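You operate a simulated robot arm through the tools that you are given. There is no shell and no other tool.

The job below is to be done with a simulated robot arm. You get a single attempt, and the scene is never put back.

TASK
Put things in order on the top of the grey bench. At the end: the grey sanding block from the top of the grey bench stands on top of the beige tape roll; the brown rubber block is on the blue sample board; the black round pad stands on top of the yellow block; the folded grey cloth stands where the grey sanding block stood; whatever was shut is shut again. Leave all else as you found it, and nothing knocked over.
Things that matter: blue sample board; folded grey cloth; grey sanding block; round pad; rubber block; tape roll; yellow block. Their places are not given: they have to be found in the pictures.

It is judged by the outcome, as a careful person would: the job done as asked, and still so three seconds after it is handed in. It fails if anything else is knocked over, pushed out of place, dropped, spilled or broken. Flat cloth is picked up by pressing the open fingertips on it (5 to 10 N) and closing them slowly along it; thin cloth reads only 2 to 8 mm in the jaws.

THE ROBOT
A 7-joint arm with a two-finger parallel gripper, fixed in place. Base frame: the origin is at the foot of the arm, x ahead of it, y to its left, z up; the work surface is at about z = 0. Lengths are in m, angles in degrees, forces in N, time in s.
With the tool pointing down near the work surface it reaches from about 0.24 to 0.62 m from the base axis. Its first joint turns from -66.0 to 66.0 degrees. Payload 2.6 kg.
The tool frame sits at the grasp point between the pads (the TCP): z along the fingers, y along the line on which they close. The tips reach 0.03 m beyond it. The gripper opens to 0.094 m. The fingers are 0.028 m wide and 0.01 m thick; the gripper's body (0.05 by 0.096 m) begins 0.055 m behind the TCP.
Orientation is that of the tool frame in the base frame, as [roll, pitch, yaw] about the fixed x, y, z axes, in that order (R = Rz(yaw) Ry(pitch) Rx(roll)). With the fingers straight down and closing along the base's y, the tool's x points along the base's -x, its y along +y and its z along -z.

THE INTERFACE
- The arm moves only by the tool step_arm. Its argument "increments" is a list of rows, each a list of 3 entries, a list of its own where there are three numbers: the shift along the tool's x, y, z in units of 100 mm (1.0 is 100 mm), then the turn, a rotation vector about the tool's x, y, z in units of 120 degrees (1.0 is 120 degrees), then the opening, from 0 (shut) to 1 (fully open). In form: [[[dx, dy, dz], [wx, wy, wz], grip], ...]. A call has 1 to 20 rows; each row is the pose to reach, as a shift and turn from the pose commanded when the call began, along the tool's axes at that moment. A call with a number of a shift or a turn outside -1 to 1 is refused whole. A row lasts 0.2 s, in which the tool goes at most 0.05 m and 8.6 degrees; a call with a longer step from one row to the next is refused whole, and so is a gripper value outside its range. Where a pose cannot be reached the arm comes as near as it can. A force on the tool above 40 N (or 10 N above the force at the start of the call, whichever is more), or a blocked arm, ends the call early, and 0.2 s more pass. The fingers move at their own pace (about 0.072 m/s each) and stop on an object; they squeeze with about 35 N. The grip force told is the motor's: it shows also when the fingers shut on nothing. Time passes only in rows, and 0.2 s behind the last, so rows that repeat a pose let the fingers close. It gives the time, the measured TCP pose, the force on the tool (base axes), the opening and the grip force at its end, in the units of the frame above (readings bear some noise), with the torque about the TCP (base axes, N m) and any sound that the robot's microphone picked up, and new pictures: "pictures" is both (left out), scene, wrist or none.
- Cameras (640 x 400 px; columns grow to the right, rows downward): "scene" is fixed at [0.0266, 0.4437, 0.5672]; the picture's right is [-0.73, -0.68, 0.00], its down [-0.49, 0.53, -0.70] and it looks along [0.47, -0.51, -0.72] (base axes); focal length 286 px, centre (320, 200). "wrist" rides on the gripper at [0.076, 0.014, -0.103] in the tool frame; the picture's right is [-0.18, 0.98, 0.00], its down [-0.75, -0.14, -0.64] and it looks along [-0.63, -0.12, 0.77] (tool axes); focal length 243 px, centre (320, 200).
- locate(camera, pixels): for up to 12 pixels [column, row] of the newest picture of that camera ("zoom" is the newest enlarged one), the place [x, y, z] in the base frame of the surface seen there, good to about 0.002 m, but the place of the scene camera against the robot may be out by one fixed shift of up to 0.025 m in any direction. No time passes.
- zoom(camera, box): a new picture of the part [left, top, right, bottom] of that camera's present view, enlarged. No time passes.
- job_done(): hands the job in; it is judged then, once.

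Open the gripper and draw the arm clear of the work before you hand the job in, unless the task says otherwise.

The tools are called after "Emit:" as name(argument=value, ...) on one line, values as JSON. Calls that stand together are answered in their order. step_arm: Moves the arm, as the interface text tells. Its arguments: {"type":"object","properties":{"increments":{"type":"array"},"pictures":{"type":"string","enum":["both","scene","wrist","none"]}},"required":["increments"]} The other tools are called the same way: locate (camera, pixels) gives the place of the surface under pixels of a picture; zoom (camera, box) takes an enlarged picture of a part of a camera's view; job_done () hands the job in.

At the start:

```text
t: 0.0
tcp_pos: [0.3383, 0.0663, 0.279]
ee_rot: [-180.0, 0.0, 180.0]
force: [0.3, -0.2, 0.5]
moment: [-0.01, 0.01, -0.04]
finger_gap: 0.0941
finger_force: 0.1
```

scene: 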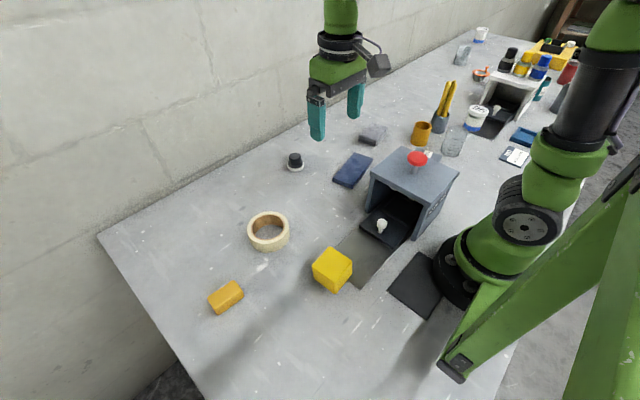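
wrist: 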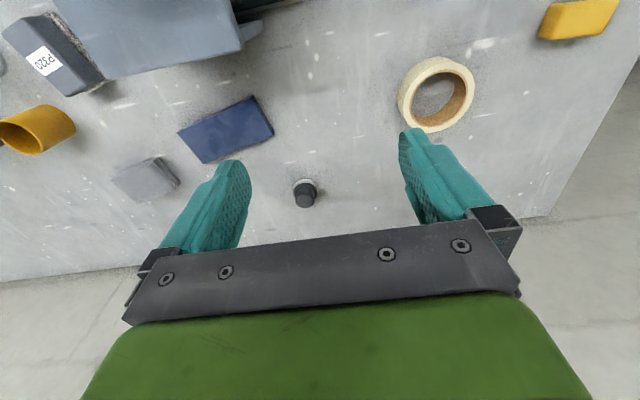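

I see a yellow block near (332,270), a tape roll at (268,232), an orange block at (226,297), a blue board at (352,170) and a grey piece at (372,134). I zoom in to identify each thing.

Emit:
zoom(camera="scene", box=[190, 110, 350, 210])

Emit:
zoom(camera="scene", box=[320, 110, 480, 210])

Emit:
zoom(camera="scene", box=[320, 190, 480, 290])

Emit:
zoom(camera="scene", box=[430, 20, 590, 170])

Emit:
zoom(camera="scene", box=[180, 200, 360, 330])

Emit:
zoom(camera="wrist", box=[0, 0, 320, 200])

```text
4.00 times, centred on (270, 160) of scene
```

zoom: 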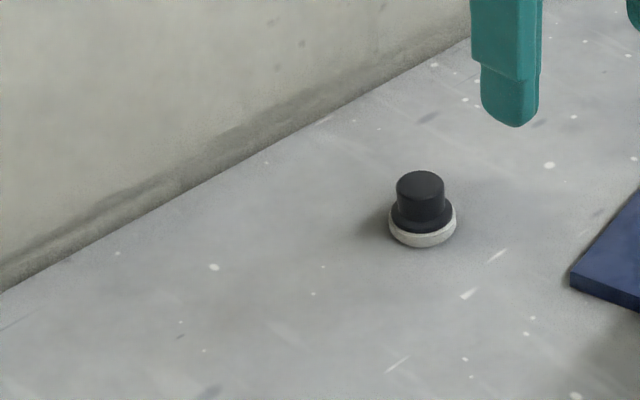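

```text
4.00 times, centred on (400, 160) of scene
```

zoom: 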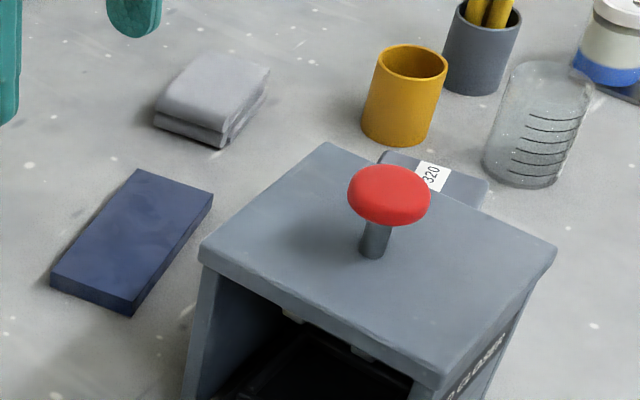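

```text
4.00 times, centred on (400, 240) of scene
```

zoom: 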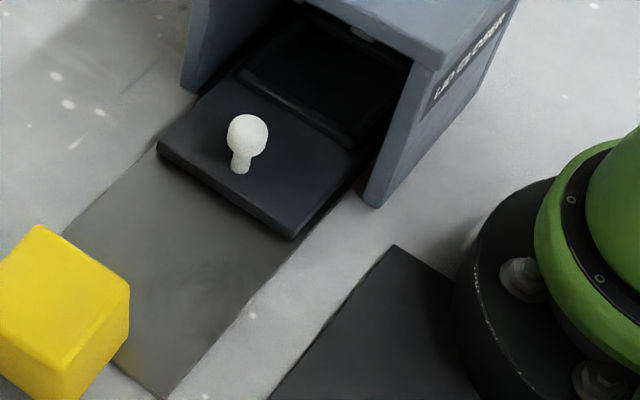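

```text
2.67 times, centred on (510, 95) of scene
```

zoom: 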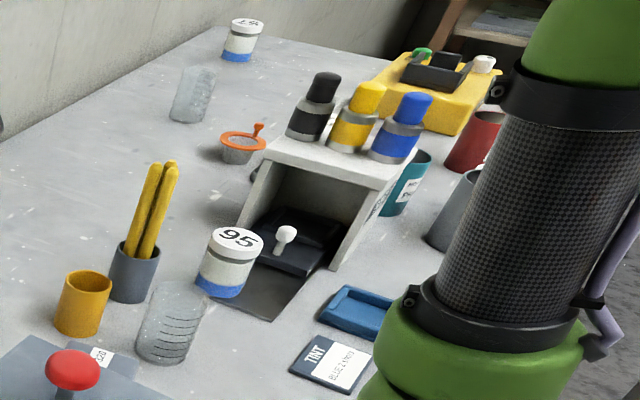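

```text
3.08 times, centred on (270, 265) of scene
```

zoom: 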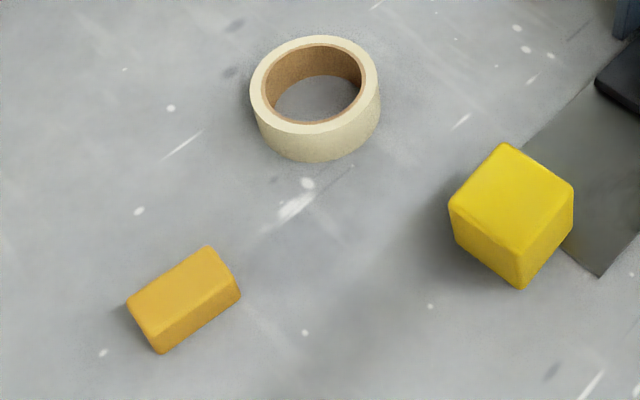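

```text
2.00 times, centred on (160, 100) of wrist
```

zoom: 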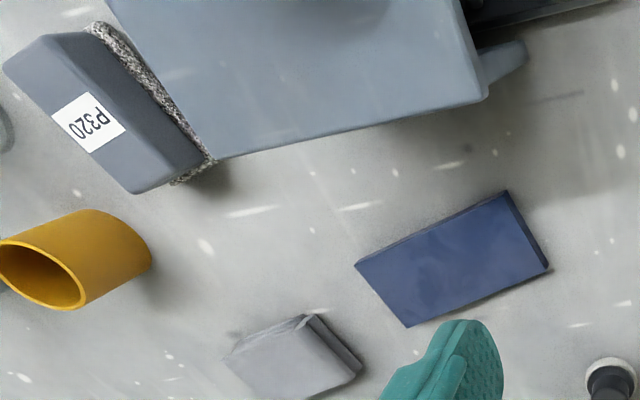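

The P320 sanding block stands behind the blue-grey box, the cloth is near (372,134), and a small black and white thing sits at (295,160). I locate these points and look into the box from the scene camera.

Emit:
locate(camera="scene", pixels=[[295, 155], [295, 166], [352, 170], [372, 132], [268, 216], [268, 245], [332, 262], [226, 294], [417, 158], [382, 226], [420, 280], [430, 153]])

Emit:
zoom(camera="scene", box=[360, 170, 460, 250])

Emit:
zoom(camera="scene", box=[270, 140, 320, 180])

Emit:
zoom(camera="wrist", box=[200, 0, 360, 100])

Emit:
zoom(camera="wrist", box=[270, 160, 350, 220])

Emit:
zoom(camera="wrist", box=[380, 0, 640, 140])

```text
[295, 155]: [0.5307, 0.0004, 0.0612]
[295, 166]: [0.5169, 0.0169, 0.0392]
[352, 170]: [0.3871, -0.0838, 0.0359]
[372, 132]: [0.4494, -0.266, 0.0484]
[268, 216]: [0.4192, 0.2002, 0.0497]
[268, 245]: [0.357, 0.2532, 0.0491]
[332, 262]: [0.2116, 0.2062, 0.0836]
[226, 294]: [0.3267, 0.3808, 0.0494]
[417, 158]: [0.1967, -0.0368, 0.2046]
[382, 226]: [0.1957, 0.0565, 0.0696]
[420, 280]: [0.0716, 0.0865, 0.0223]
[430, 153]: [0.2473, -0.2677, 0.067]
```

```text
5.00 times, centred on (410, 210) of scene
```

zoom: 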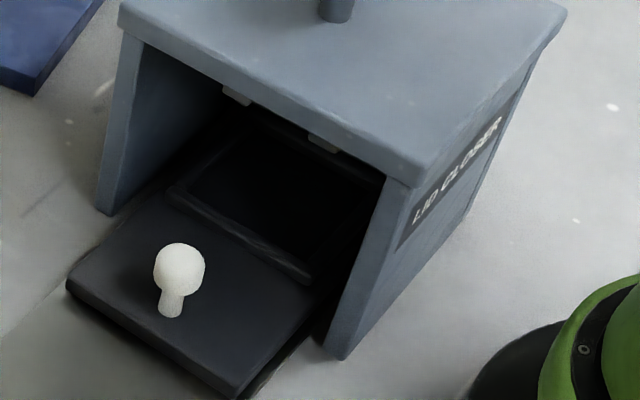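

```text
10.00 times, centred on (295, 160) of scene
```

zoom: 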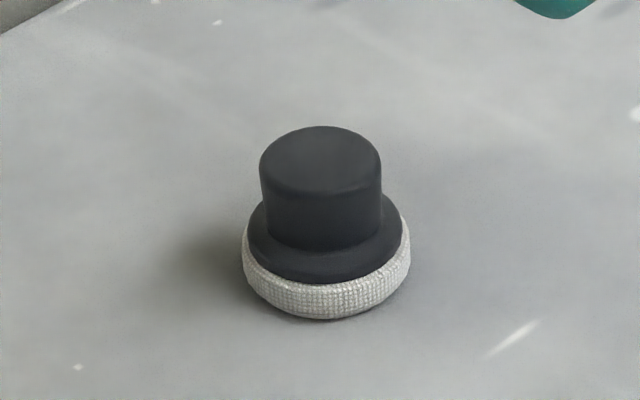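

```text
4.00 times, centred on (280, 50) of wrist
```

zoom: 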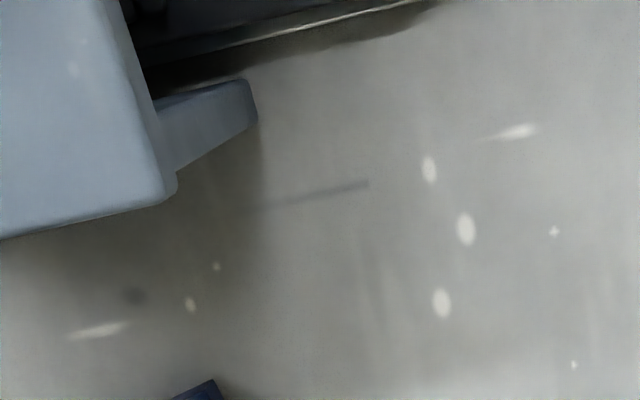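

```text
6.67 times, centred on (310, 190) of wrist
```

zoom: 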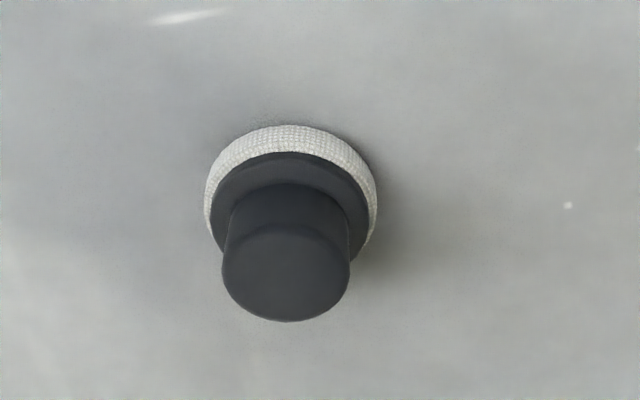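

```text
2.46 times, centred on (510, 70) of wrist
```

zoom: 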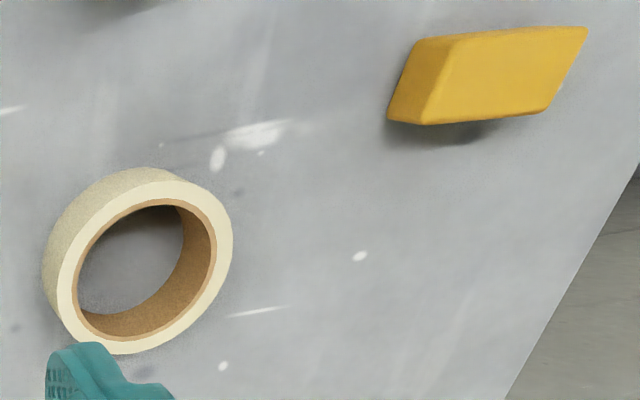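

The thing at (295,160) has a white textured underside and a black holder, so it is the round pad. I locate the same objects through the wrist camera to find the scene camera's shift.

Emit:
locate(camera="wrist", pixels=[[305, 200], [225, 130], [145, 180], [436, 66], [410, 100], [466, 90], [580, 18], [350, 150], [130, 40], [45, 62], [90, 80], [300, 60]])

Emit:
locate(camera="scene", pixels=[[300, 200], [200, 260], [280, 320], [330, 150], [480, 230], [372, 175], [335, 177], [358, 153], [350, 186], [361, 138], [386, 127], [378, 145]])

```text
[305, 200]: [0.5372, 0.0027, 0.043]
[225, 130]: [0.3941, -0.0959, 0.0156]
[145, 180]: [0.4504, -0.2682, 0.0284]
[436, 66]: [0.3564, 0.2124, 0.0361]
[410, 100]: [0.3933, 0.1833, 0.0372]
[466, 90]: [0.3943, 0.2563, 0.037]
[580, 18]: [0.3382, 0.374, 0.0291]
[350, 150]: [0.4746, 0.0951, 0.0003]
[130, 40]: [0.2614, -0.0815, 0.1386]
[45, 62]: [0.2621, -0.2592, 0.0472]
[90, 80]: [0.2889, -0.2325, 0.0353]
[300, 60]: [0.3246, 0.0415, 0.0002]
```

```text
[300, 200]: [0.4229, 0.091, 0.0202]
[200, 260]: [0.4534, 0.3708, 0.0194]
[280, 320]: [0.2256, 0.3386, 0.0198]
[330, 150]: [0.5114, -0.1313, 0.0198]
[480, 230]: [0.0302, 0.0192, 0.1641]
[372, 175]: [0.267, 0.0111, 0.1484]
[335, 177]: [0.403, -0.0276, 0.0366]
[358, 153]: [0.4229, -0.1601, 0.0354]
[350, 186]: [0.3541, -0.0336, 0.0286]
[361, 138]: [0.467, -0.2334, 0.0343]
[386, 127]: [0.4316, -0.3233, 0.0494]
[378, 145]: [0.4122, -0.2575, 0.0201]
```

The scene camera reads about +0.02 m too high, since it gives the bench at z≈0.02 while the wrist camera gives 0.000. I turn the wrist camera to look toward -y so I can inspect the sanding block, cloth and box.

Emit:
step_arm(increments=[[[0.02, -0.08, -0.04], [0, 0, 0.0625], 1], [[0.04, -0.16, -0.08], [0, 0, 0.125], 1], [[0.06, -0.24, -0.12], [0, 0, 0.1875], 1], [[0.08, -0.32, -0.16], [0, 0, 0.25], 1], [[0.1, -0.4, -0.2], [0, 0, 0.3125], 1], [[0.12, -0.48, -0.24], [0, 0, 0.375], 1], [[0.14, -0.56, -0.28], [0, 0, 0.4375], 1], [[0.16, -0.64, -0.32], [0, 0, 0.5], 1], [[0.18, -0.72, -0.36], [0, 0, 0.5625], 1], [[0.2, -0.8, -0.4], [0, 0, 0.625], 1], [[0.22, -0.88, -0.44], [0, 0, 0.6875], 1], [[0.24, -0.96, -0.48], [0, 0, 0.75], 1], [[0.24, -0.96, -0.48], [0, 0, 0.75], 1]])

```text
t: 2.8
tcp_pos: [0.315, -0.0308, 0.327]
ee_rot: [-179.9, 0.1, 89.9]
force: [1.0, -0.3, -0.5]
moment: [0.02, 0.01, 0.01]
finger_gap: 0.0942
finger_force: 0.1
```

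scene: 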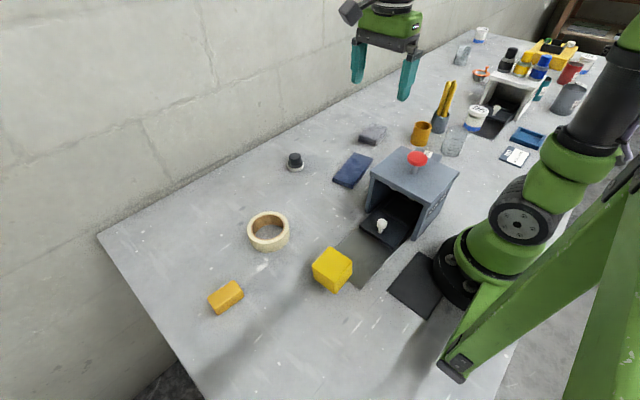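
wrist: 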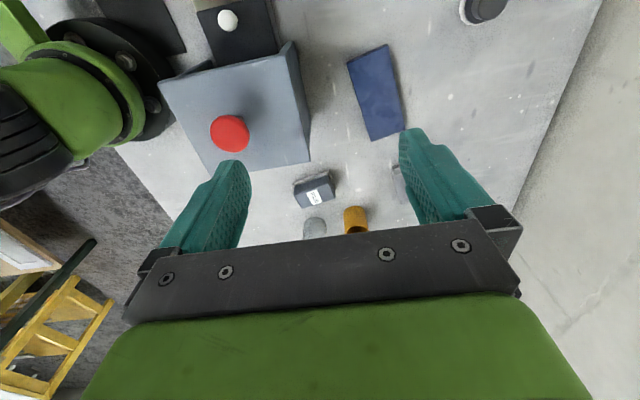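

The sanding block is at about (315,190) in the wrist view, just past the box edge. I zoom in and locate it.

Emit:
zoom(camera="wrist", box=[260, 150, 380, 225])

Emit:
zoom(camera="wrist", box=[160, 0, 420, 160])

Emit:
zoom(camera="wrist", box=[360, 120, 520, 220])

Emit:
locate(camera="wrist", pixels=[[315, 198], [312, 186], [325, 177], [300, 187], [332, 193], [301, 207], [295, 184], [386, 92], [349, 62], [370, 140], [386, 45], [404, 125]])

```text
5.33 times, centred on (320, 188) of wrist
```

zoom: 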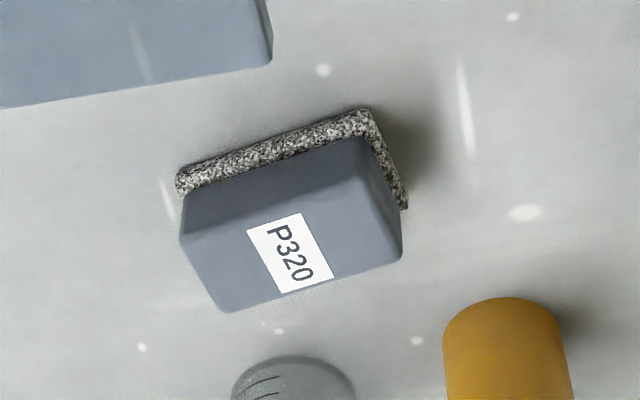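

```text
2.46 times, centred on (290, 80) of wrist
```

zoom: 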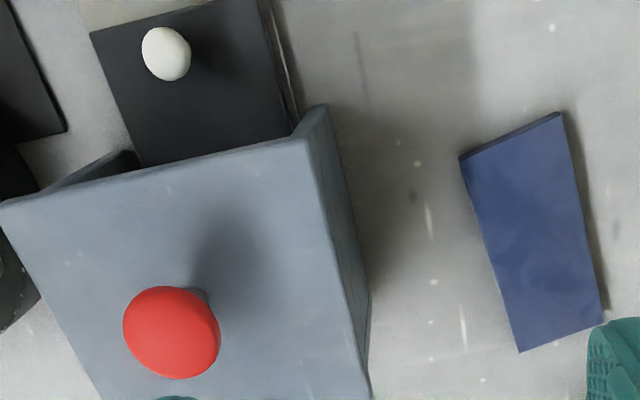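

```text
4.00 times, centred on (440, 170) of wrist
```

zoom: 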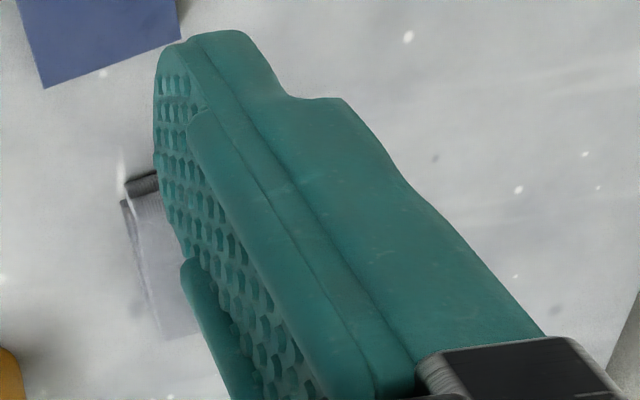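

```text
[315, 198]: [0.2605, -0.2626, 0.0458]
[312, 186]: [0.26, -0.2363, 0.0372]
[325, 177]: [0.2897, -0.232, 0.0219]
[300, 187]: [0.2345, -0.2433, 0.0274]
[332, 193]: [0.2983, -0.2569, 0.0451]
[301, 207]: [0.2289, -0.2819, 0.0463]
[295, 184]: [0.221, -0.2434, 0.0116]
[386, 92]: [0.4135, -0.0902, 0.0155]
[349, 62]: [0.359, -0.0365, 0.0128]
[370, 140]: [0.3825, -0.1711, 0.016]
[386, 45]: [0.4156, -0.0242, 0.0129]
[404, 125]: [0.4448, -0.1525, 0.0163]
```

The sanding block stands on its abrasive face at about (0.261,-0.26), with its top at z≈0.046. I move closer to get its corners and the clearance to the beaker and cup.

Emit:
step_arm(increments=[[[-0.2, -0.1, 0.2], [0, 0, 0], 1], [[-0.4, -0.2, 0.4], [0, 0, 0], 1], [[-0.6, -0.25, 0.6], [0, 0, 0], 1], [[-0.75, -0.25, 0.8], [0, 0, 0], 1], [[-0.75, -0.25, 0.8], [0, 0, 0], 1]])

```text
t: 4.0
tcp_pos: [0.2898, -0.104, 0.2441]
ee_rot: [180.0, 0.1, 90.0]
force: [0.2, 0.0, 0.0]
moment: [-0.04, 0.02, 0.01]
finger_gap: 0.0941
finger_force: 0.2
```

scene: 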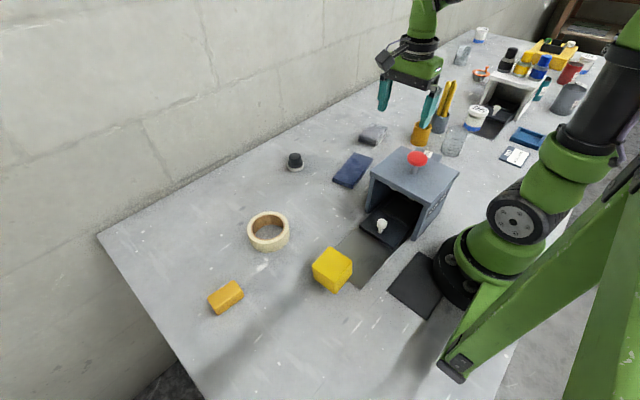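
wrist: 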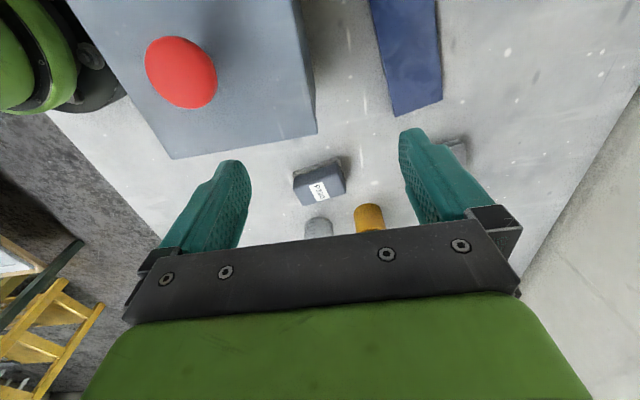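

I zoom on the sanding block around (320,180) and locate its corners and its neighbours.

Emit:
zoom(camera="wrist", box=[270, 140, 400, 240])

Emit:
locate(camera="wrist", pixels=[[319, 230], [370, 220], [358, 212], [382, 212], [305, 230], [332, 230], [316, 133], [172, 157], [312, 190], [330, 187], [300, 195], [340, 185]])

```text
4.00 times, centred on (335, 190) of wrist
```

zoom: 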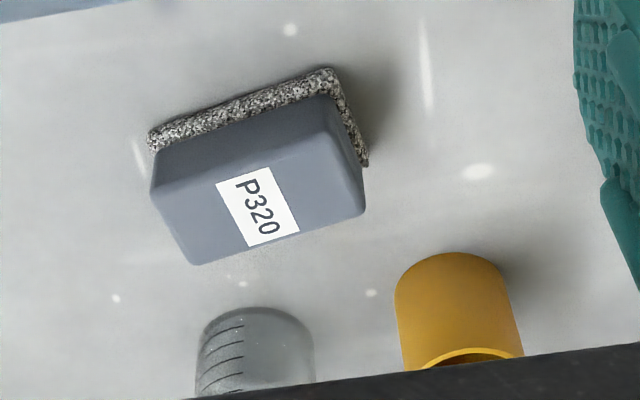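

```text
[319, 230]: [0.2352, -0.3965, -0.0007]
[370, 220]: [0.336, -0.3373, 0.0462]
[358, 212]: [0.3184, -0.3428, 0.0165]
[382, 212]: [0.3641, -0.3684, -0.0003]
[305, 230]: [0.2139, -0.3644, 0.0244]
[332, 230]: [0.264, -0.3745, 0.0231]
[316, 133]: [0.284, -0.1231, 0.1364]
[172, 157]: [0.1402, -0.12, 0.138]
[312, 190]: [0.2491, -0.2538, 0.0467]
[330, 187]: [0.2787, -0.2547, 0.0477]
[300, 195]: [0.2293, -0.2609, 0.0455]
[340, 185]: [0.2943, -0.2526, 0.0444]
```

I locate precise corners of the sanding block in the enlarged picture: abrasive corners at (150,140), (328,70) and (367,163), top corners at (190,262) and (362,215).

Emit:
locate(camera="zoom", pixels=[[153, 138], [328, 73], [365, 160], [192, 258], [360, 212], [158, 190], [330, 145], [170, 170], [320, 118], [240, 150], [275, 225], [255, 185]])

```text
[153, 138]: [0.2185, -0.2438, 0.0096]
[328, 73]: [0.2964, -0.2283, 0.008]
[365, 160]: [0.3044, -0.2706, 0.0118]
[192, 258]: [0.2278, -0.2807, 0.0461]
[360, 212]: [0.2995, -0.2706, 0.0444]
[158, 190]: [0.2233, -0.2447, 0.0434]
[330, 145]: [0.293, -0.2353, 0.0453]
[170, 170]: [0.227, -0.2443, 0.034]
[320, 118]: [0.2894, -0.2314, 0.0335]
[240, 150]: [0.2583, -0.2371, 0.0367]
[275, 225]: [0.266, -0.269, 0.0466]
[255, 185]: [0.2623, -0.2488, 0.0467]
```

The sanding block measures about 0.08 × 0.043 m with its centre at (0.261,-0.258), turned by about 11°. I turn the gripper so it closes across the short side and move towards it, still high.

Emit:
step_arm(increments=[[[-0.08, -0.02, 0], [0, 0, -0.07], 1], [[-0.16, -0.05, 0], [0, 0, -0.14], 1], [[-0.24, -0.07, 0], [0, 0, -0.21], 1], [[-0.32, -0.09, 0], [0, 0, -0.28], 1], [[-0.4, -0.12, 0], [0, 0, -0.35], 1], [[-0.48, -0.14, 0], [0, 0, -0.42], 1], [[-0.56, -0.16, 0], [0, 0, -0.49], 1], [[-0.64, -0.19, 0], [0, 0, -0.56], 1], [[-0.72, -0.21, 0], [0, 0, -0.63], 1], [[-0.8, -0.24, 0], [0, 0, -0.7], 1], [[-0.88, -0.26, 0], [0, 0, -0.77], 1], [[-0.96, -0.28, 0], [0, 0, -0.84], 1], [[-0.96, -0.28, 0], [0, 0, -0.844], 1]])

```text
t: 6.8
tcp_pos: [0.2607, -0.2014, 0.2468]
ee_rot: [-180.0, 0.0, -168.6]
force: [-0.3, -0.4, -0.2]
moment: [0.02, 0.02, 0.0]
finger_gap: 0.0942
finger_force: 0.0
```

scene: 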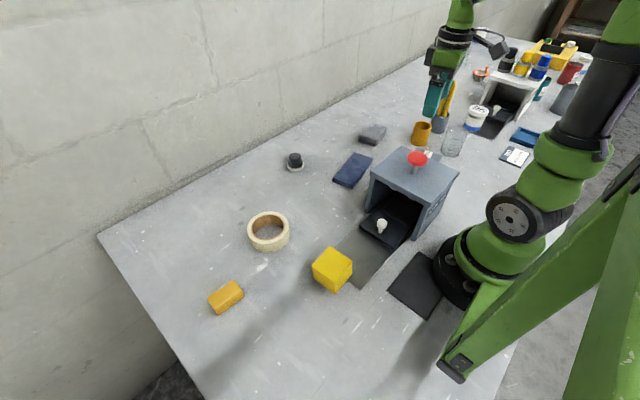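
wrist: 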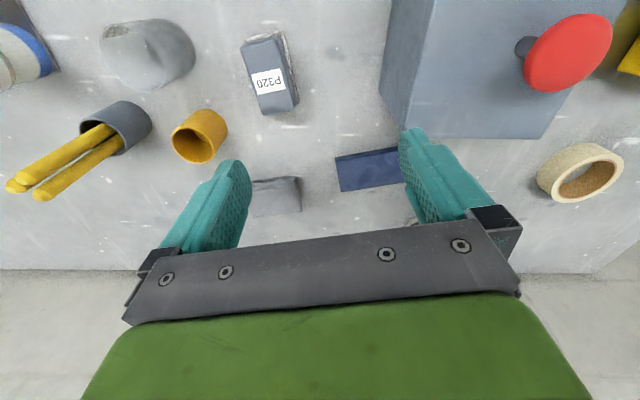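

The block is now at (270,75) in the wrist view. I locate its corners again to check the centre, and look at the cloth at (275,195) as well.

Emit:
zoom(camera="wrist", box=[230, 10, 330, 130])

Emit:
zoom(camera="wrist", box=[230, 150, 430, 240])

Emit:
locate(camera="wrist", pixels=[[243, 46], [275, 40], [262, 111], [295, 100], [298, 107], [283, 35], [150, 60], [210, 115], [190, 160], [105, 30], [192, 45], [270, 205]])

```text
3.33 times, centred on (280, 70) of wrist
```

zoom: 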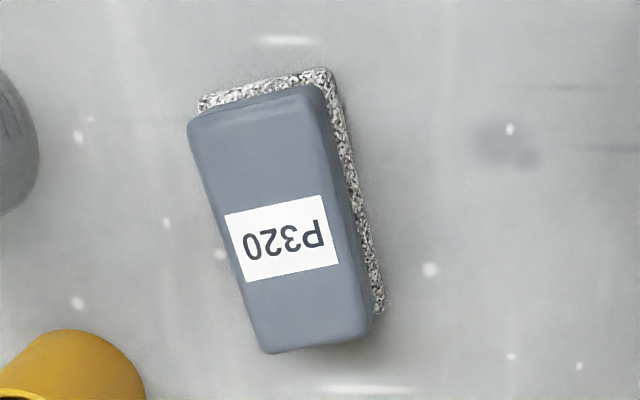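

```text
3.20 times, centred on (330, 195) of wrist
```

zoom: 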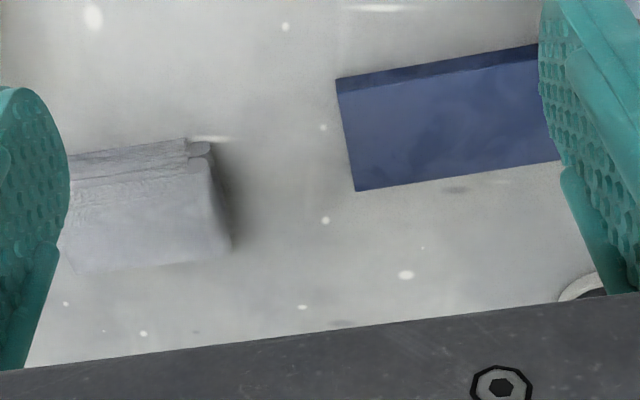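

```text
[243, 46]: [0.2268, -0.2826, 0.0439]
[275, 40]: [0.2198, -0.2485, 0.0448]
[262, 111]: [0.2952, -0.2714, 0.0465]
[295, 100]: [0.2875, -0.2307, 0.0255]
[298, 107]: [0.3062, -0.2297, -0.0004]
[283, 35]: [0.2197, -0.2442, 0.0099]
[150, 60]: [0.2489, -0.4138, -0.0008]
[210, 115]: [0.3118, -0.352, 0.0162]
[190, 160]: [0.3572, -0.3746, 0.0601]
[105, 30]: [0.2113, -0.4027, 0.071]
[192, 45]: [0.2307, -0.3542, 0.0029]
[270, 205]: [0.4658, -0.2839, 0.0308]
```

Both views agree on a centre of about (0.260,-0.2585). I move directly above it and down to z≈0.15.

Emit:
step_arm(increments=[[[0.06, -0.28, 0.0], [0, 0, 0], 1], [[0.12, -0.557, 0.15], [0, 0, 0], 1], [[0.12, -0.557, 0.45], [0, 0, 0], 1], [[0.12, -0.557, 0.75], [0, 0, 0], 1], [[0.12, -0.557, 0.97], [0, 0, 0], 1], [[0.12, -0.557, 0.97], [0, 0, 0], 1]])

```text
t: 8.2
tcp_pos: [0.2604, -0.2581, 0.1482]
ee_rot: [-180.0, 0.0, -168.7]
force: [-0.4, 0.2, 0.5]
moment: [0.01, 0.03, -0.03]
finger_gap: 0.0942
finger_force: 0.0
```

scene: 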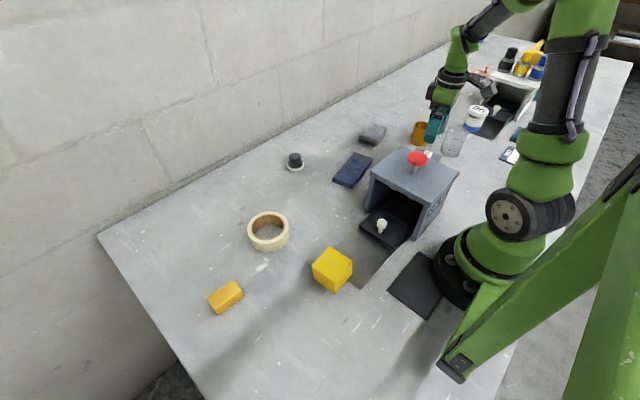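
wrist: 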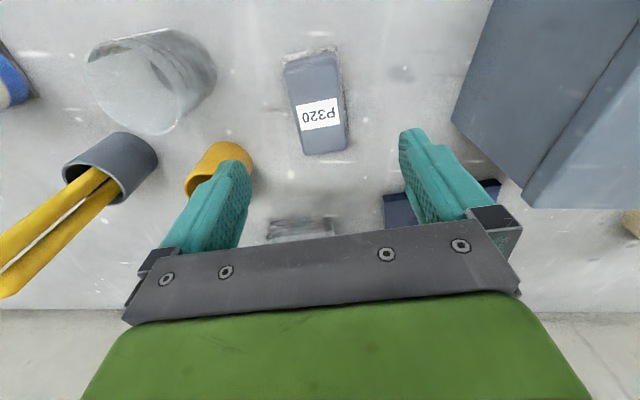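

The block is centred between the fingers at (317,100). I go down 100 mm with open fingers, at a gentle pace.

Emit:
step_arm(increments=[[[0, 0, 0.25], [0, 0, 0], 1], [[0, 0, 0.5], [0, 0, 0], 1], [[0, 0, 0.7], [0, 0, 0], 1], [[0, 0, 0.85], [0, 0, 0], 1], [[0, 0, 0.95], [0, 0, 0], 1], [[0, 0, 1.0], [0, 0, 0], 1], [[0, 0, 1.0], [0, 0, 0], 1]])

```text
t: 9.8
tcp_pos: [0.26, -0.2579, 0.0478]
ee_rot: [-180.0, 0.0, -168.8]
force: [0.5, -1.1, -0.7]
moment: [0.03, 0.01, -0.02]
finger_gap: 0.0939
finger_force: 0.1
```

scene: 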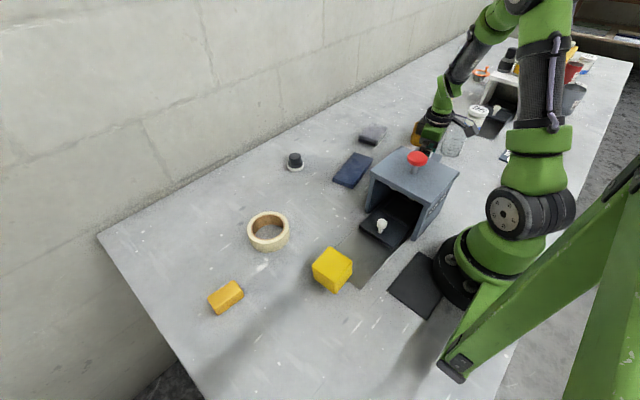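
wrist: 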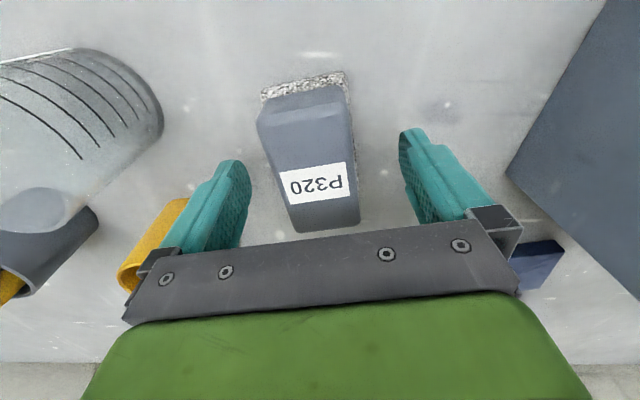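

The fingers straddle the block, with its edges at columns 258–358 between the fingers at 230 and 415. I lower by another 4 mm and close.

Emit:
step_arm(increments=[[[0, 0, 0.04], [0, 0, 0], 1], [[0, 0, 0.04], [0, 0, 0], 0.7], [[0, 0, 0.04], [0, 0, 0], 0.5], [[0, 0, 0.04], [0, 0, 0], 0.3], [[0, 0, 0.04], [0, 0, 0], 0.0], [[0, 0, 0.04], [0, 0, 0], 0.0]])

```text
t: 11.2
tcp_pos: [0.2603, -0.2586, 0.0443]
ee_rot: [180.0, 0.0, -168.7]
force: [-0.3, 0.1, 0.0]
moment: [0.0, 0.01, -0.04]
finger_gap: 0.0479
finger_force: 34.9
```

scene: 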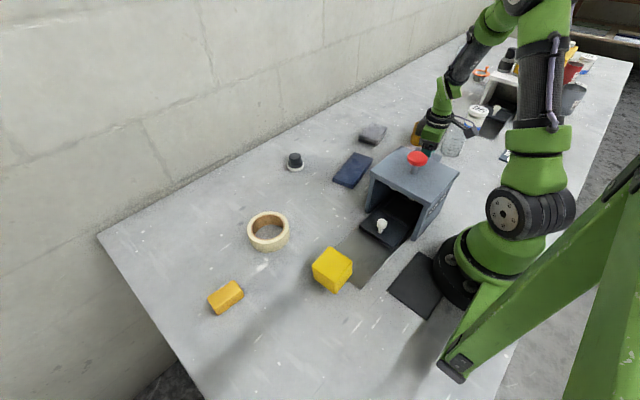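
wrist: 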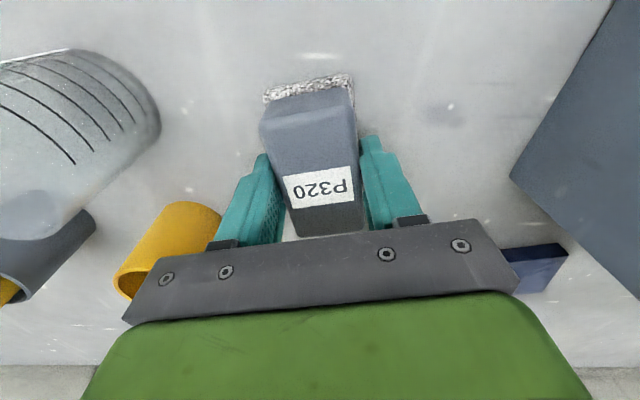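

The gripper holds the block with a gap of 0.048 m and 35 N. I lift straight up.

Emit:
step_arm(increments=[[[0, 0, -0.05], [0, 0, 0], 0], [[0, 0, -0.2], [0, 0, 0], 0], [[0, 0, -0.45], [0, 0, 0], 0], [[0, 0, -0.75], [0, 0, 0], 0], [[0, 0, -1.0], [0, 0, 0], 0], [[0, 0, -1.0], [0, 0, 0], 0]])

Emit:
step_arm(increments=[[[0, 0, -0.25], [0, 0, 0], 0], [[0, 0, -0.5], [0, 0, 0], 0], [[0, 0, -0.75], [0, 0, 0], 0], [[-0.25, 0, -1.0], [0, 0, 0], 0], [[-0.5, 0.2, -1.0], [0, 0, 0], 0], [[-0.75, 0.4, -1.0], [0, 0, 0], 0], [[-1.0, 0.7, -1.0], [0, 0, 0], 0], [[-1.0, 1.0, -1.0], [0, 0, 0], 0], [[-1.0, 1.0, -1.0], [0, 0, 0], 0]])

```text
t: 12.6
tcp_pos: [0.2605, -0.2563, 0.1449]
ee_rot: [-179.9, 0.0, -168.7]
force: [-0.4, -0.4, -0.9]
moment: [-0.03, 0.0, -0.02]
finger_gap: 0.0476
finger_force: 34.6
```

scene: 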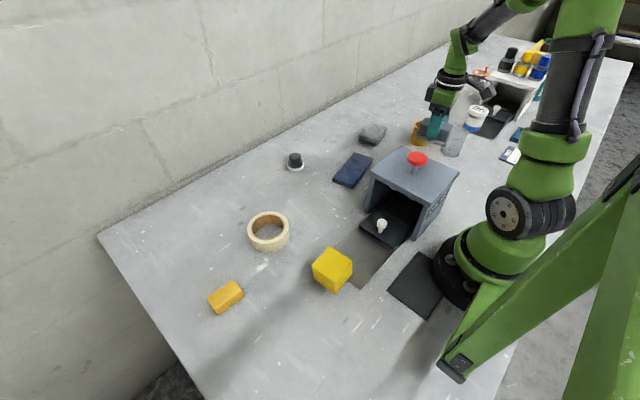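
wrist: 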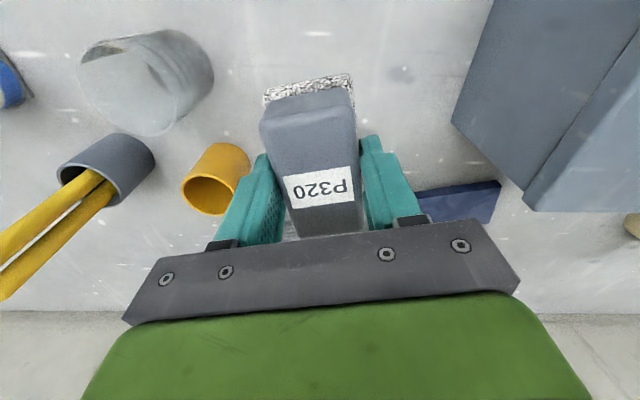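

```text
t: 14.6
tcp_pos: [0.3396, -0.1386, 0.2444]
ee_rot: [180.0, 0.0, -168.7]
force: [0.1, 0.0, -0.5]
moment: [-0.02, 0.02, 0.01]
finger_gap: 0.048
finger_force: 34.9
```

scene: 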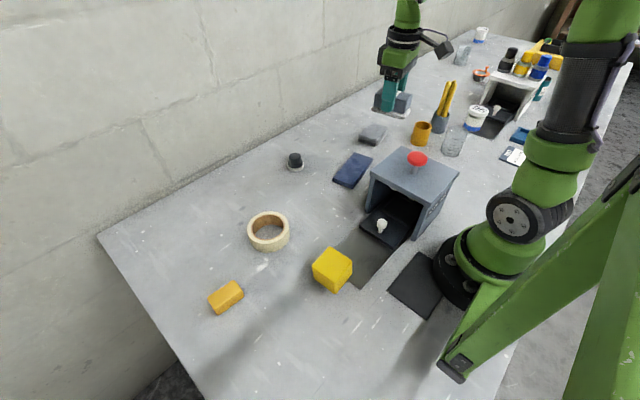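
wrist: 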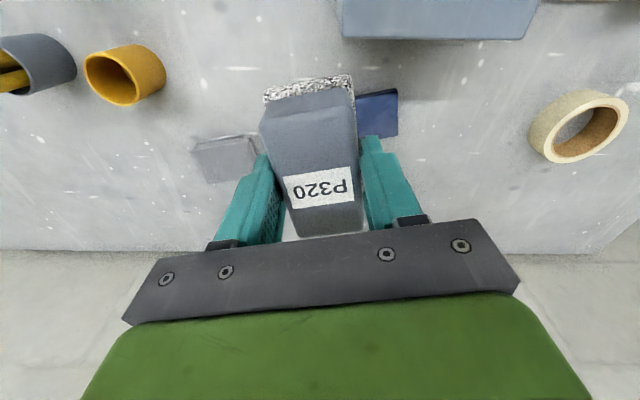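

The block is still held in place in the jaws. I look at the tape roll, at (580,125) in the wrist view, to measure its ring.

Emit:
zoom(camera="wrist", box=[510, 70, 640, 180])

Emit:
zoom(camera="scene", box=[238, 200, 302, 260])

```text
3.64 times, centred on (575, 125) of wrist
```

zoom: 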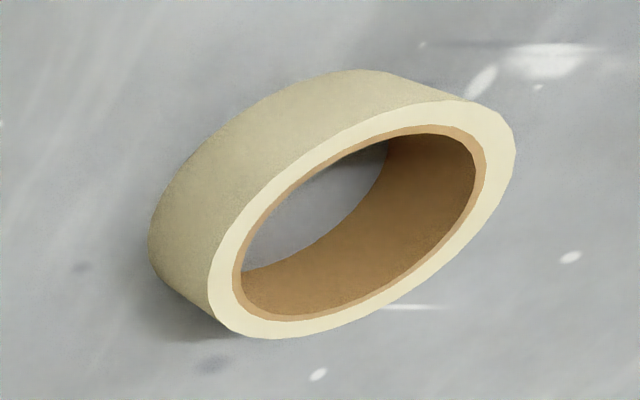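

```text
6.67 times, centred on (270, 230) of scene
```

zoom: 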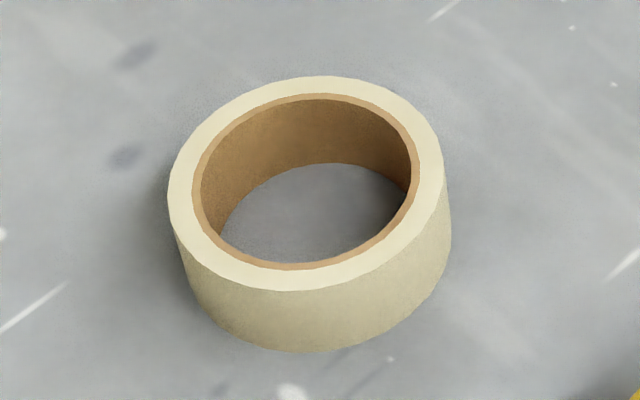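

I locate points on the inner and outer edges of the ring's top face in the scene zoom.

Emit:
locate(camera="zoom", pixels=[[174, 195], [310, 80], [441, 180], [300, 286], [190, 195], [305, 95], [420, 185], [300, 270], [220, 265], [400, 105], [400, 255], [220, 110]])

Emit:
locate(camera="wrist", pixels=[[569, 157], [585, 161], [629, 105], [607, 150], [645, 120], [603, 97], [575, 112], [620, 130]])

```text
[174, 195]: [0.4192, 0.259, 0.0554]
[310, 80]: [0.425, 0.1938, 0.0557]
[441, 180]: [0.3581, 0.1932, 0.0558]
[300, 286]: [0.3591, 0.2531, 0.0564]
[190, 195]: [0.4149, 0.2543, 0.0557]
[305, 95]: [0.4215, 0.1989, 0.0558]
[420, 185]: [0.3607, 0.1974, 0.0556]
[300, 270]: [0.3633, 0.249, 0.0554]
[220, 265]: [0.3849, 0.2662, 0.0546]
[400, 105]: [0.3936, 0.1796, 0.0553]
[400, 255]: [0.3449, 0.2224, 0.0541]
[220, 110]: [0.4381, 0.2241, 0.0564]
```

```text
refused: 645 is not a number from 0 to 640
```

The ring is about 0.09 m outside and 0.075 m inside, so the 0.08 m block can span it if centred. I get the ring's centre in the robot frame from the wrist camera.

Emit:
locate(camera="wrist", pixels=[[569, 159], [585, 161], [636, 101], [612, 150], [603, 98], [569, 140], [557, 158], [629, 130]])

```text
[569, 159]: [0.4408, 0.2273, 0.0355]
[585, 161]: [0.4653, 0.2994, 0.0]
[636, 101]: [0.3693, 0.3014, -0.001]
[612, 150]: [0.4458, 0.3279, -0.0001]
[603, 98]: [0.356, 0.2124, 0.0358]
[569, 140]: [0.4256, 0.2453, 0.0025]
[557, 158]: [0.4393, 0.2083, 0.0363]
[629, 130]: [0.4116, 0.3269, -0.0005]
```

My pixel mapping was off for that picture, so I zoom on the wrist view again and locate in the zoom directly.

Emit:
zoom(camera="wrist", box=[510, 80, 638, 160])

```text
5.00 times, centred on (574, 120) of wrist
```

zoom: 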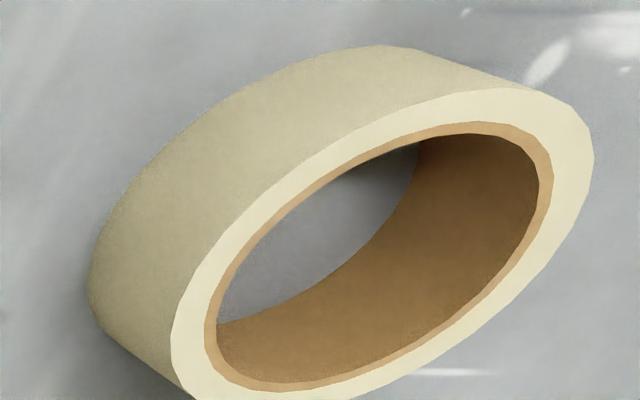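

Now I locate rim points: outer ones at (175,345), (525,92), (590,165) and (450,345), and inner ones at (212,330), (480,125), (548,185) and (330,383).

Emit:
locate(camera="zoom", pixels=[[178, 345], [525, 92], [588, 165], [450, 343], [260, 205], [400, 122], [212, 335], [470, 126], [546, 185], [330, 383], [240, 385], [570, 125]])

```text
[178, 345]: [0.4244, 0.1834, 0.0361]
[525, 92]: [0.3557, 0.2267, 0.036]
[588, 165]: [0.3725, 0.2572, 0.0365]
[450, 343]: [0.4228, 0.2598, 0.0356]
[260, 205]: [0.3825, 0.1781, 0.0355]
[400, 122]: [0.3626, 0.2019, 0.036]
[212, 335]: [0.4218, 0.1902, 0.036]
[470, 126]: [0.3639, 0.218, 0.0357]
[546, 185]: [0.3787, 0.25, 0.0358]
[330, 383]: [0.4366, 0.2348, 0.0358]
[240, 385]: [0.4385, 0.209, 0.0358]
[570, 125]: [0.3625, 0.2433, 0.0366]
```

The ring's centre in the robot frame is (0.400,0.2207), with its top at z≈0.036. I carry the block there in steps at z≈0.244.

Emit:
step_arm(increments=[[[-0.1, 0.25, 0], [0, 0, 0], 0], [[-0.2, 0.5, 0], [0, 0, 0], 0], [[-0.3, 0.75, 0], [0, 0, 0], 0], [[-0.4, 1.0, 0], [0, 0, 0], 0]], pictures="none")

Emit:
step_arm(increments=[[[-0.1, 0.25, 0], [0, 0, 0], 0], [[-0.2, 0.5, 0], [0, 0, 0], 0], [[-0.3, 0.75, 0], [0, 0, 0], 0], [[-0.4, 1.0, 0], [0, 0, 0], 0]], pictures="none")

Emit:
step_arm(increments=[[[-0.1, 0.25, 0], [0, 0, 0], 0], [[-0.2, 0.5, 0], [0, 0, 0], 0], [[-0.3, 0.75, 0], [0, 0, 0], 0], [[-0.4, 1.0, 0], [0, 0, 0], 0], [[-0.4, 1.0, 0], [0, 0, 0], 0]])

```text
t: 15.6
tcp_pos: [0.3571, -0.0349, 0.2451]
ee_rot: [-180.0, 0.0, -168.7]
force: [1.2, -0.4, -1.4]
moment: [-0.02, -0.08, 0.01]
finger_gap: 0.0478
finger_force: 35.2
```

```text
t: 16.6
tcp_pos: [0.3789, 0.0722, 0.2455]
ee_rot: [180.0, 0.1, -168.8]
force: [-0.6, -0.8, -1.6]
moment: [-0.03, 0.01, 0.02]
finger_gap: 0.0476
finger_force: 34.6
```

```text
t: 17.8
tcp_pos: [0.3984, 0.1776, 0.2451]
ee_rot: [-180.0, 0.0, -168.6]
force: [-0.4, 0.3, -0.9]
moment: [-0.03, -0.01, 0.02]
finger_gap: 0.0476
finger_force: 35.2
```

scene: 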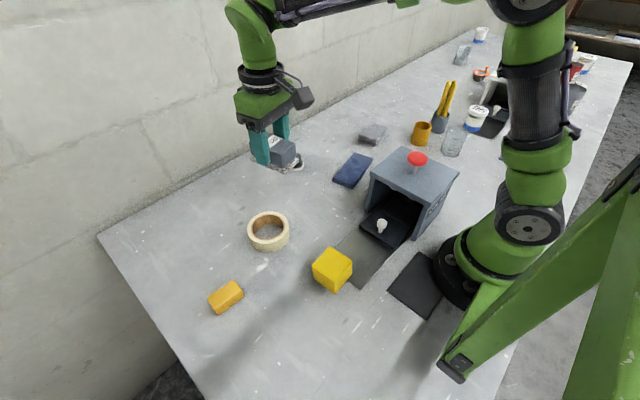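
wrist: 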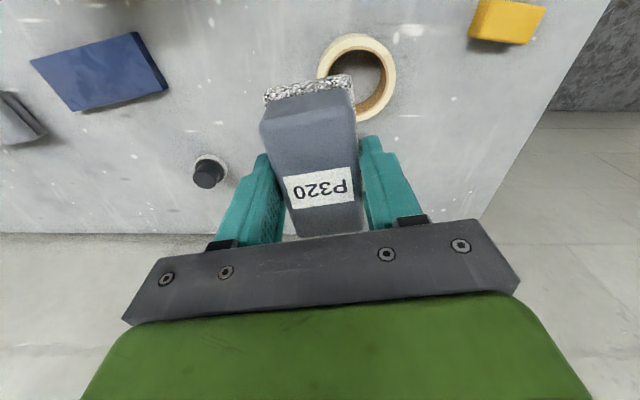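

The block is now close to the ring. I shift the last 43 mm in y and descend to z≈0.15.

Emit:
step_arm(increments=[[[-0.05, 0.22, 0.1], [0, 0, 0], 0], [[-0.1, 0.42, 0.3], [0, 0, 0], 0], [[-0.1, 0.42, 0.6], [0, 0, 0], 0], [[-0.1, 0.42, 0.9], [0, 0, 0], 0], [[-0.1, 0.42, 0.95], [0, 0, 0], 0], [[-0.1, 0.42, 0.95], [0, 0, 0], 0]])

```text
t: 19.2
tcp_pos: [0.401, 0.2202, 0.1501]
ee_rot: [-180.0, 0.0, -168.7]
force: [0.1, -0.2, -1.0]
moment: [-0.01, -0.03, 0.02]
finger_gap: 0.0478
finger_force: 35.0
```

scene: 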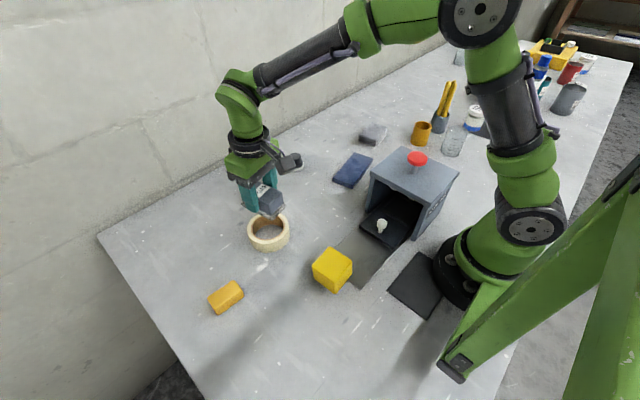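
wrist: 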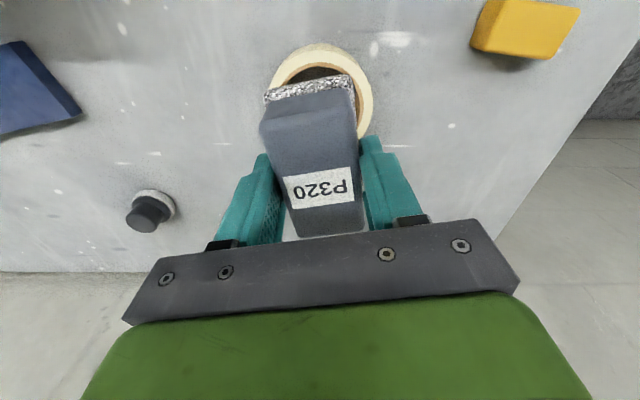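

The block hangs above the ring at (320,90). I descend to about 10 mm above the contact height and check.

Emit:
step_arm(increments=[[[0, 0, 0.25], [0, 0, 0], 0], [[0, 0, 0.45], [0, 0, 0], 0], [[0, 0, 0.58], [0, 0, 0], 0], [[0, 0, 0.6], [0, 0, 0], 0], [[0, 0, 0.6], [0, 0, 0], 0]])

Emit:
zoom(camera="scene", box=[220, 170, 316, 260])

Emit:
zoom(camera="wrist", box=[240, 50, 400, 150])

```text
t: 20.4
tcp_pos: [0.4003, 0.2201, 0.089]
ee_rot: [-179.9, -0.1, -168.8]
force: [-0.7, 0.0, -1.2]
moment: [-0.01, 0.02, 0.06]
finger_gap: 0.0476
finger_force: 35.4
```

scene: 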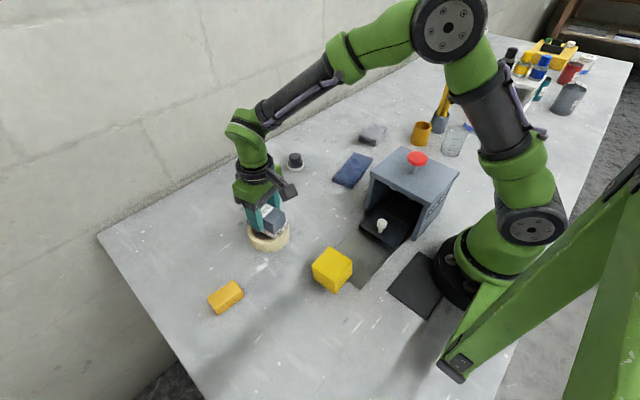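
wrist: 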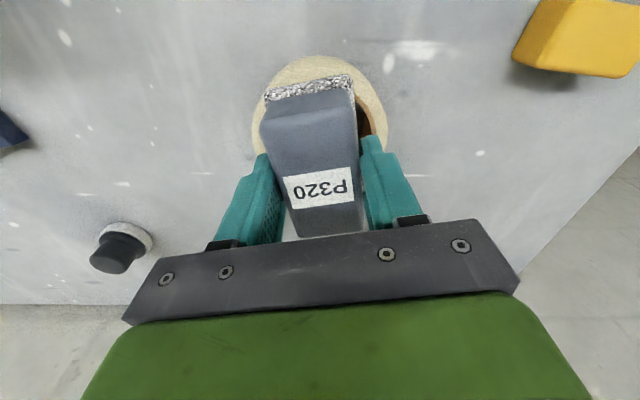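

```text
4.44 times, centred on (268, 215) of scene
```

zoom: 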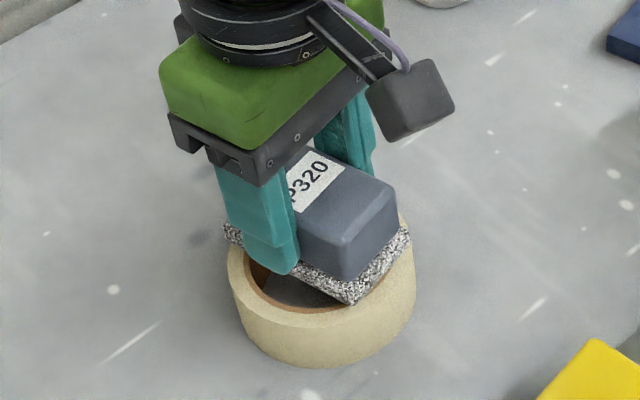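

```text
4.00 times, centred on (320, 100) of wrist
```

zoom: 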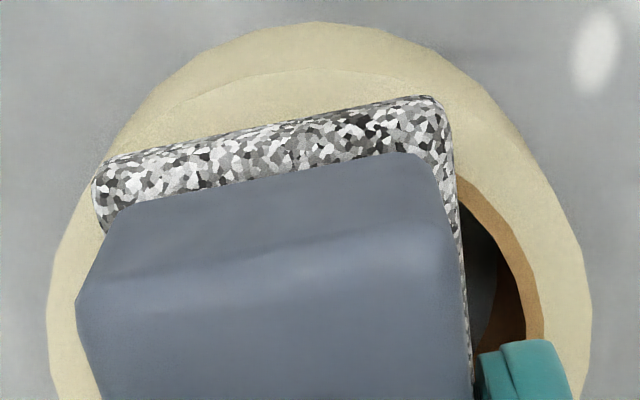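

In the scene zoom, the block's base centre (320,242) lines up with the ring's centre (320,256) once the remaining height is allowed for. I lower slowly until it touches.

Emit:
step_arm(increments=[[[0, 0, 0.03], [0, 0, 0], 0], [[0, 0, 0.05], [0, 0, 0], 0], [[0, 0, 0.07], [0, 0, 0], 0], [[0, 0, 0.08], [0, 0, 0], 0], [[0, 0, 0.08], [0, 0, 0], 0]])

```text
t: 21.6
tcp_pos: [0.4, 0.2206, 0.0811]
ee_rot: [180.0, 0.0, -168.7]
force: [0.6, 1.1, -0.3]
moment: [-0.01, -0.03, -0.04]
finger_gap: 0.0477
finger_force: 35.2
```

scene: 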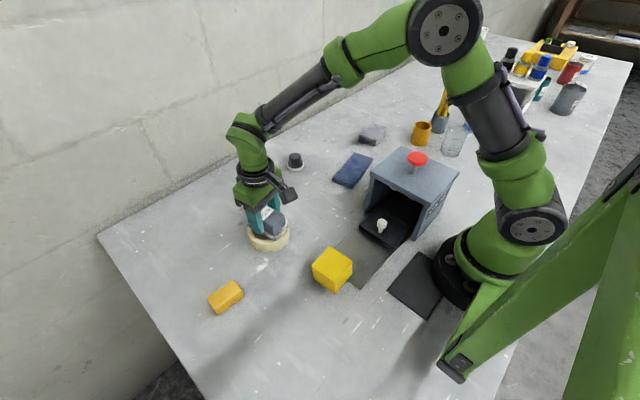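
wrist: 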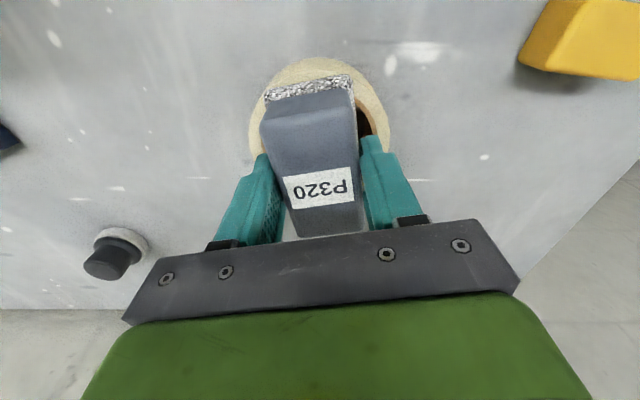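

There is no clear contact yet at z=0.0811. I go down in 1 mm steps.

Emit:
step_arm(increments=[[[0, 0, 0.01], [0, 0, 0], 0], [[0, 0, 0.01], [0, 0, 0], 0]], pictures="none")

Emit:
step_arm(increments=[[[0, 0, 0.008], [0, 0, 0], 0], [[0, 0, 0.008], [0, 0, 0], 0]], pictures="none")

```text
t: 22.2
tcp_pos: [0.3995, 0.2202, 0.0802]
ee_rot: [179.9, 0.0, -168.7]
force: [0.4, -0.5, 0.4]
moment: [0.02, 0.0, 0.02]
finger_gap: 0.0476
finger_force: 35.0
```

```text
t: 22.8
tcp_pos: [0.4004, 0.22, 0.08]
ee_rot: [-180.0, 0.0, -168.9]
force: [-1.8, -2.9, 7.0]
moment: [-0.14, 0.14, -0.03]
finger_gap: 0.0477
finger_force: 35.3
```

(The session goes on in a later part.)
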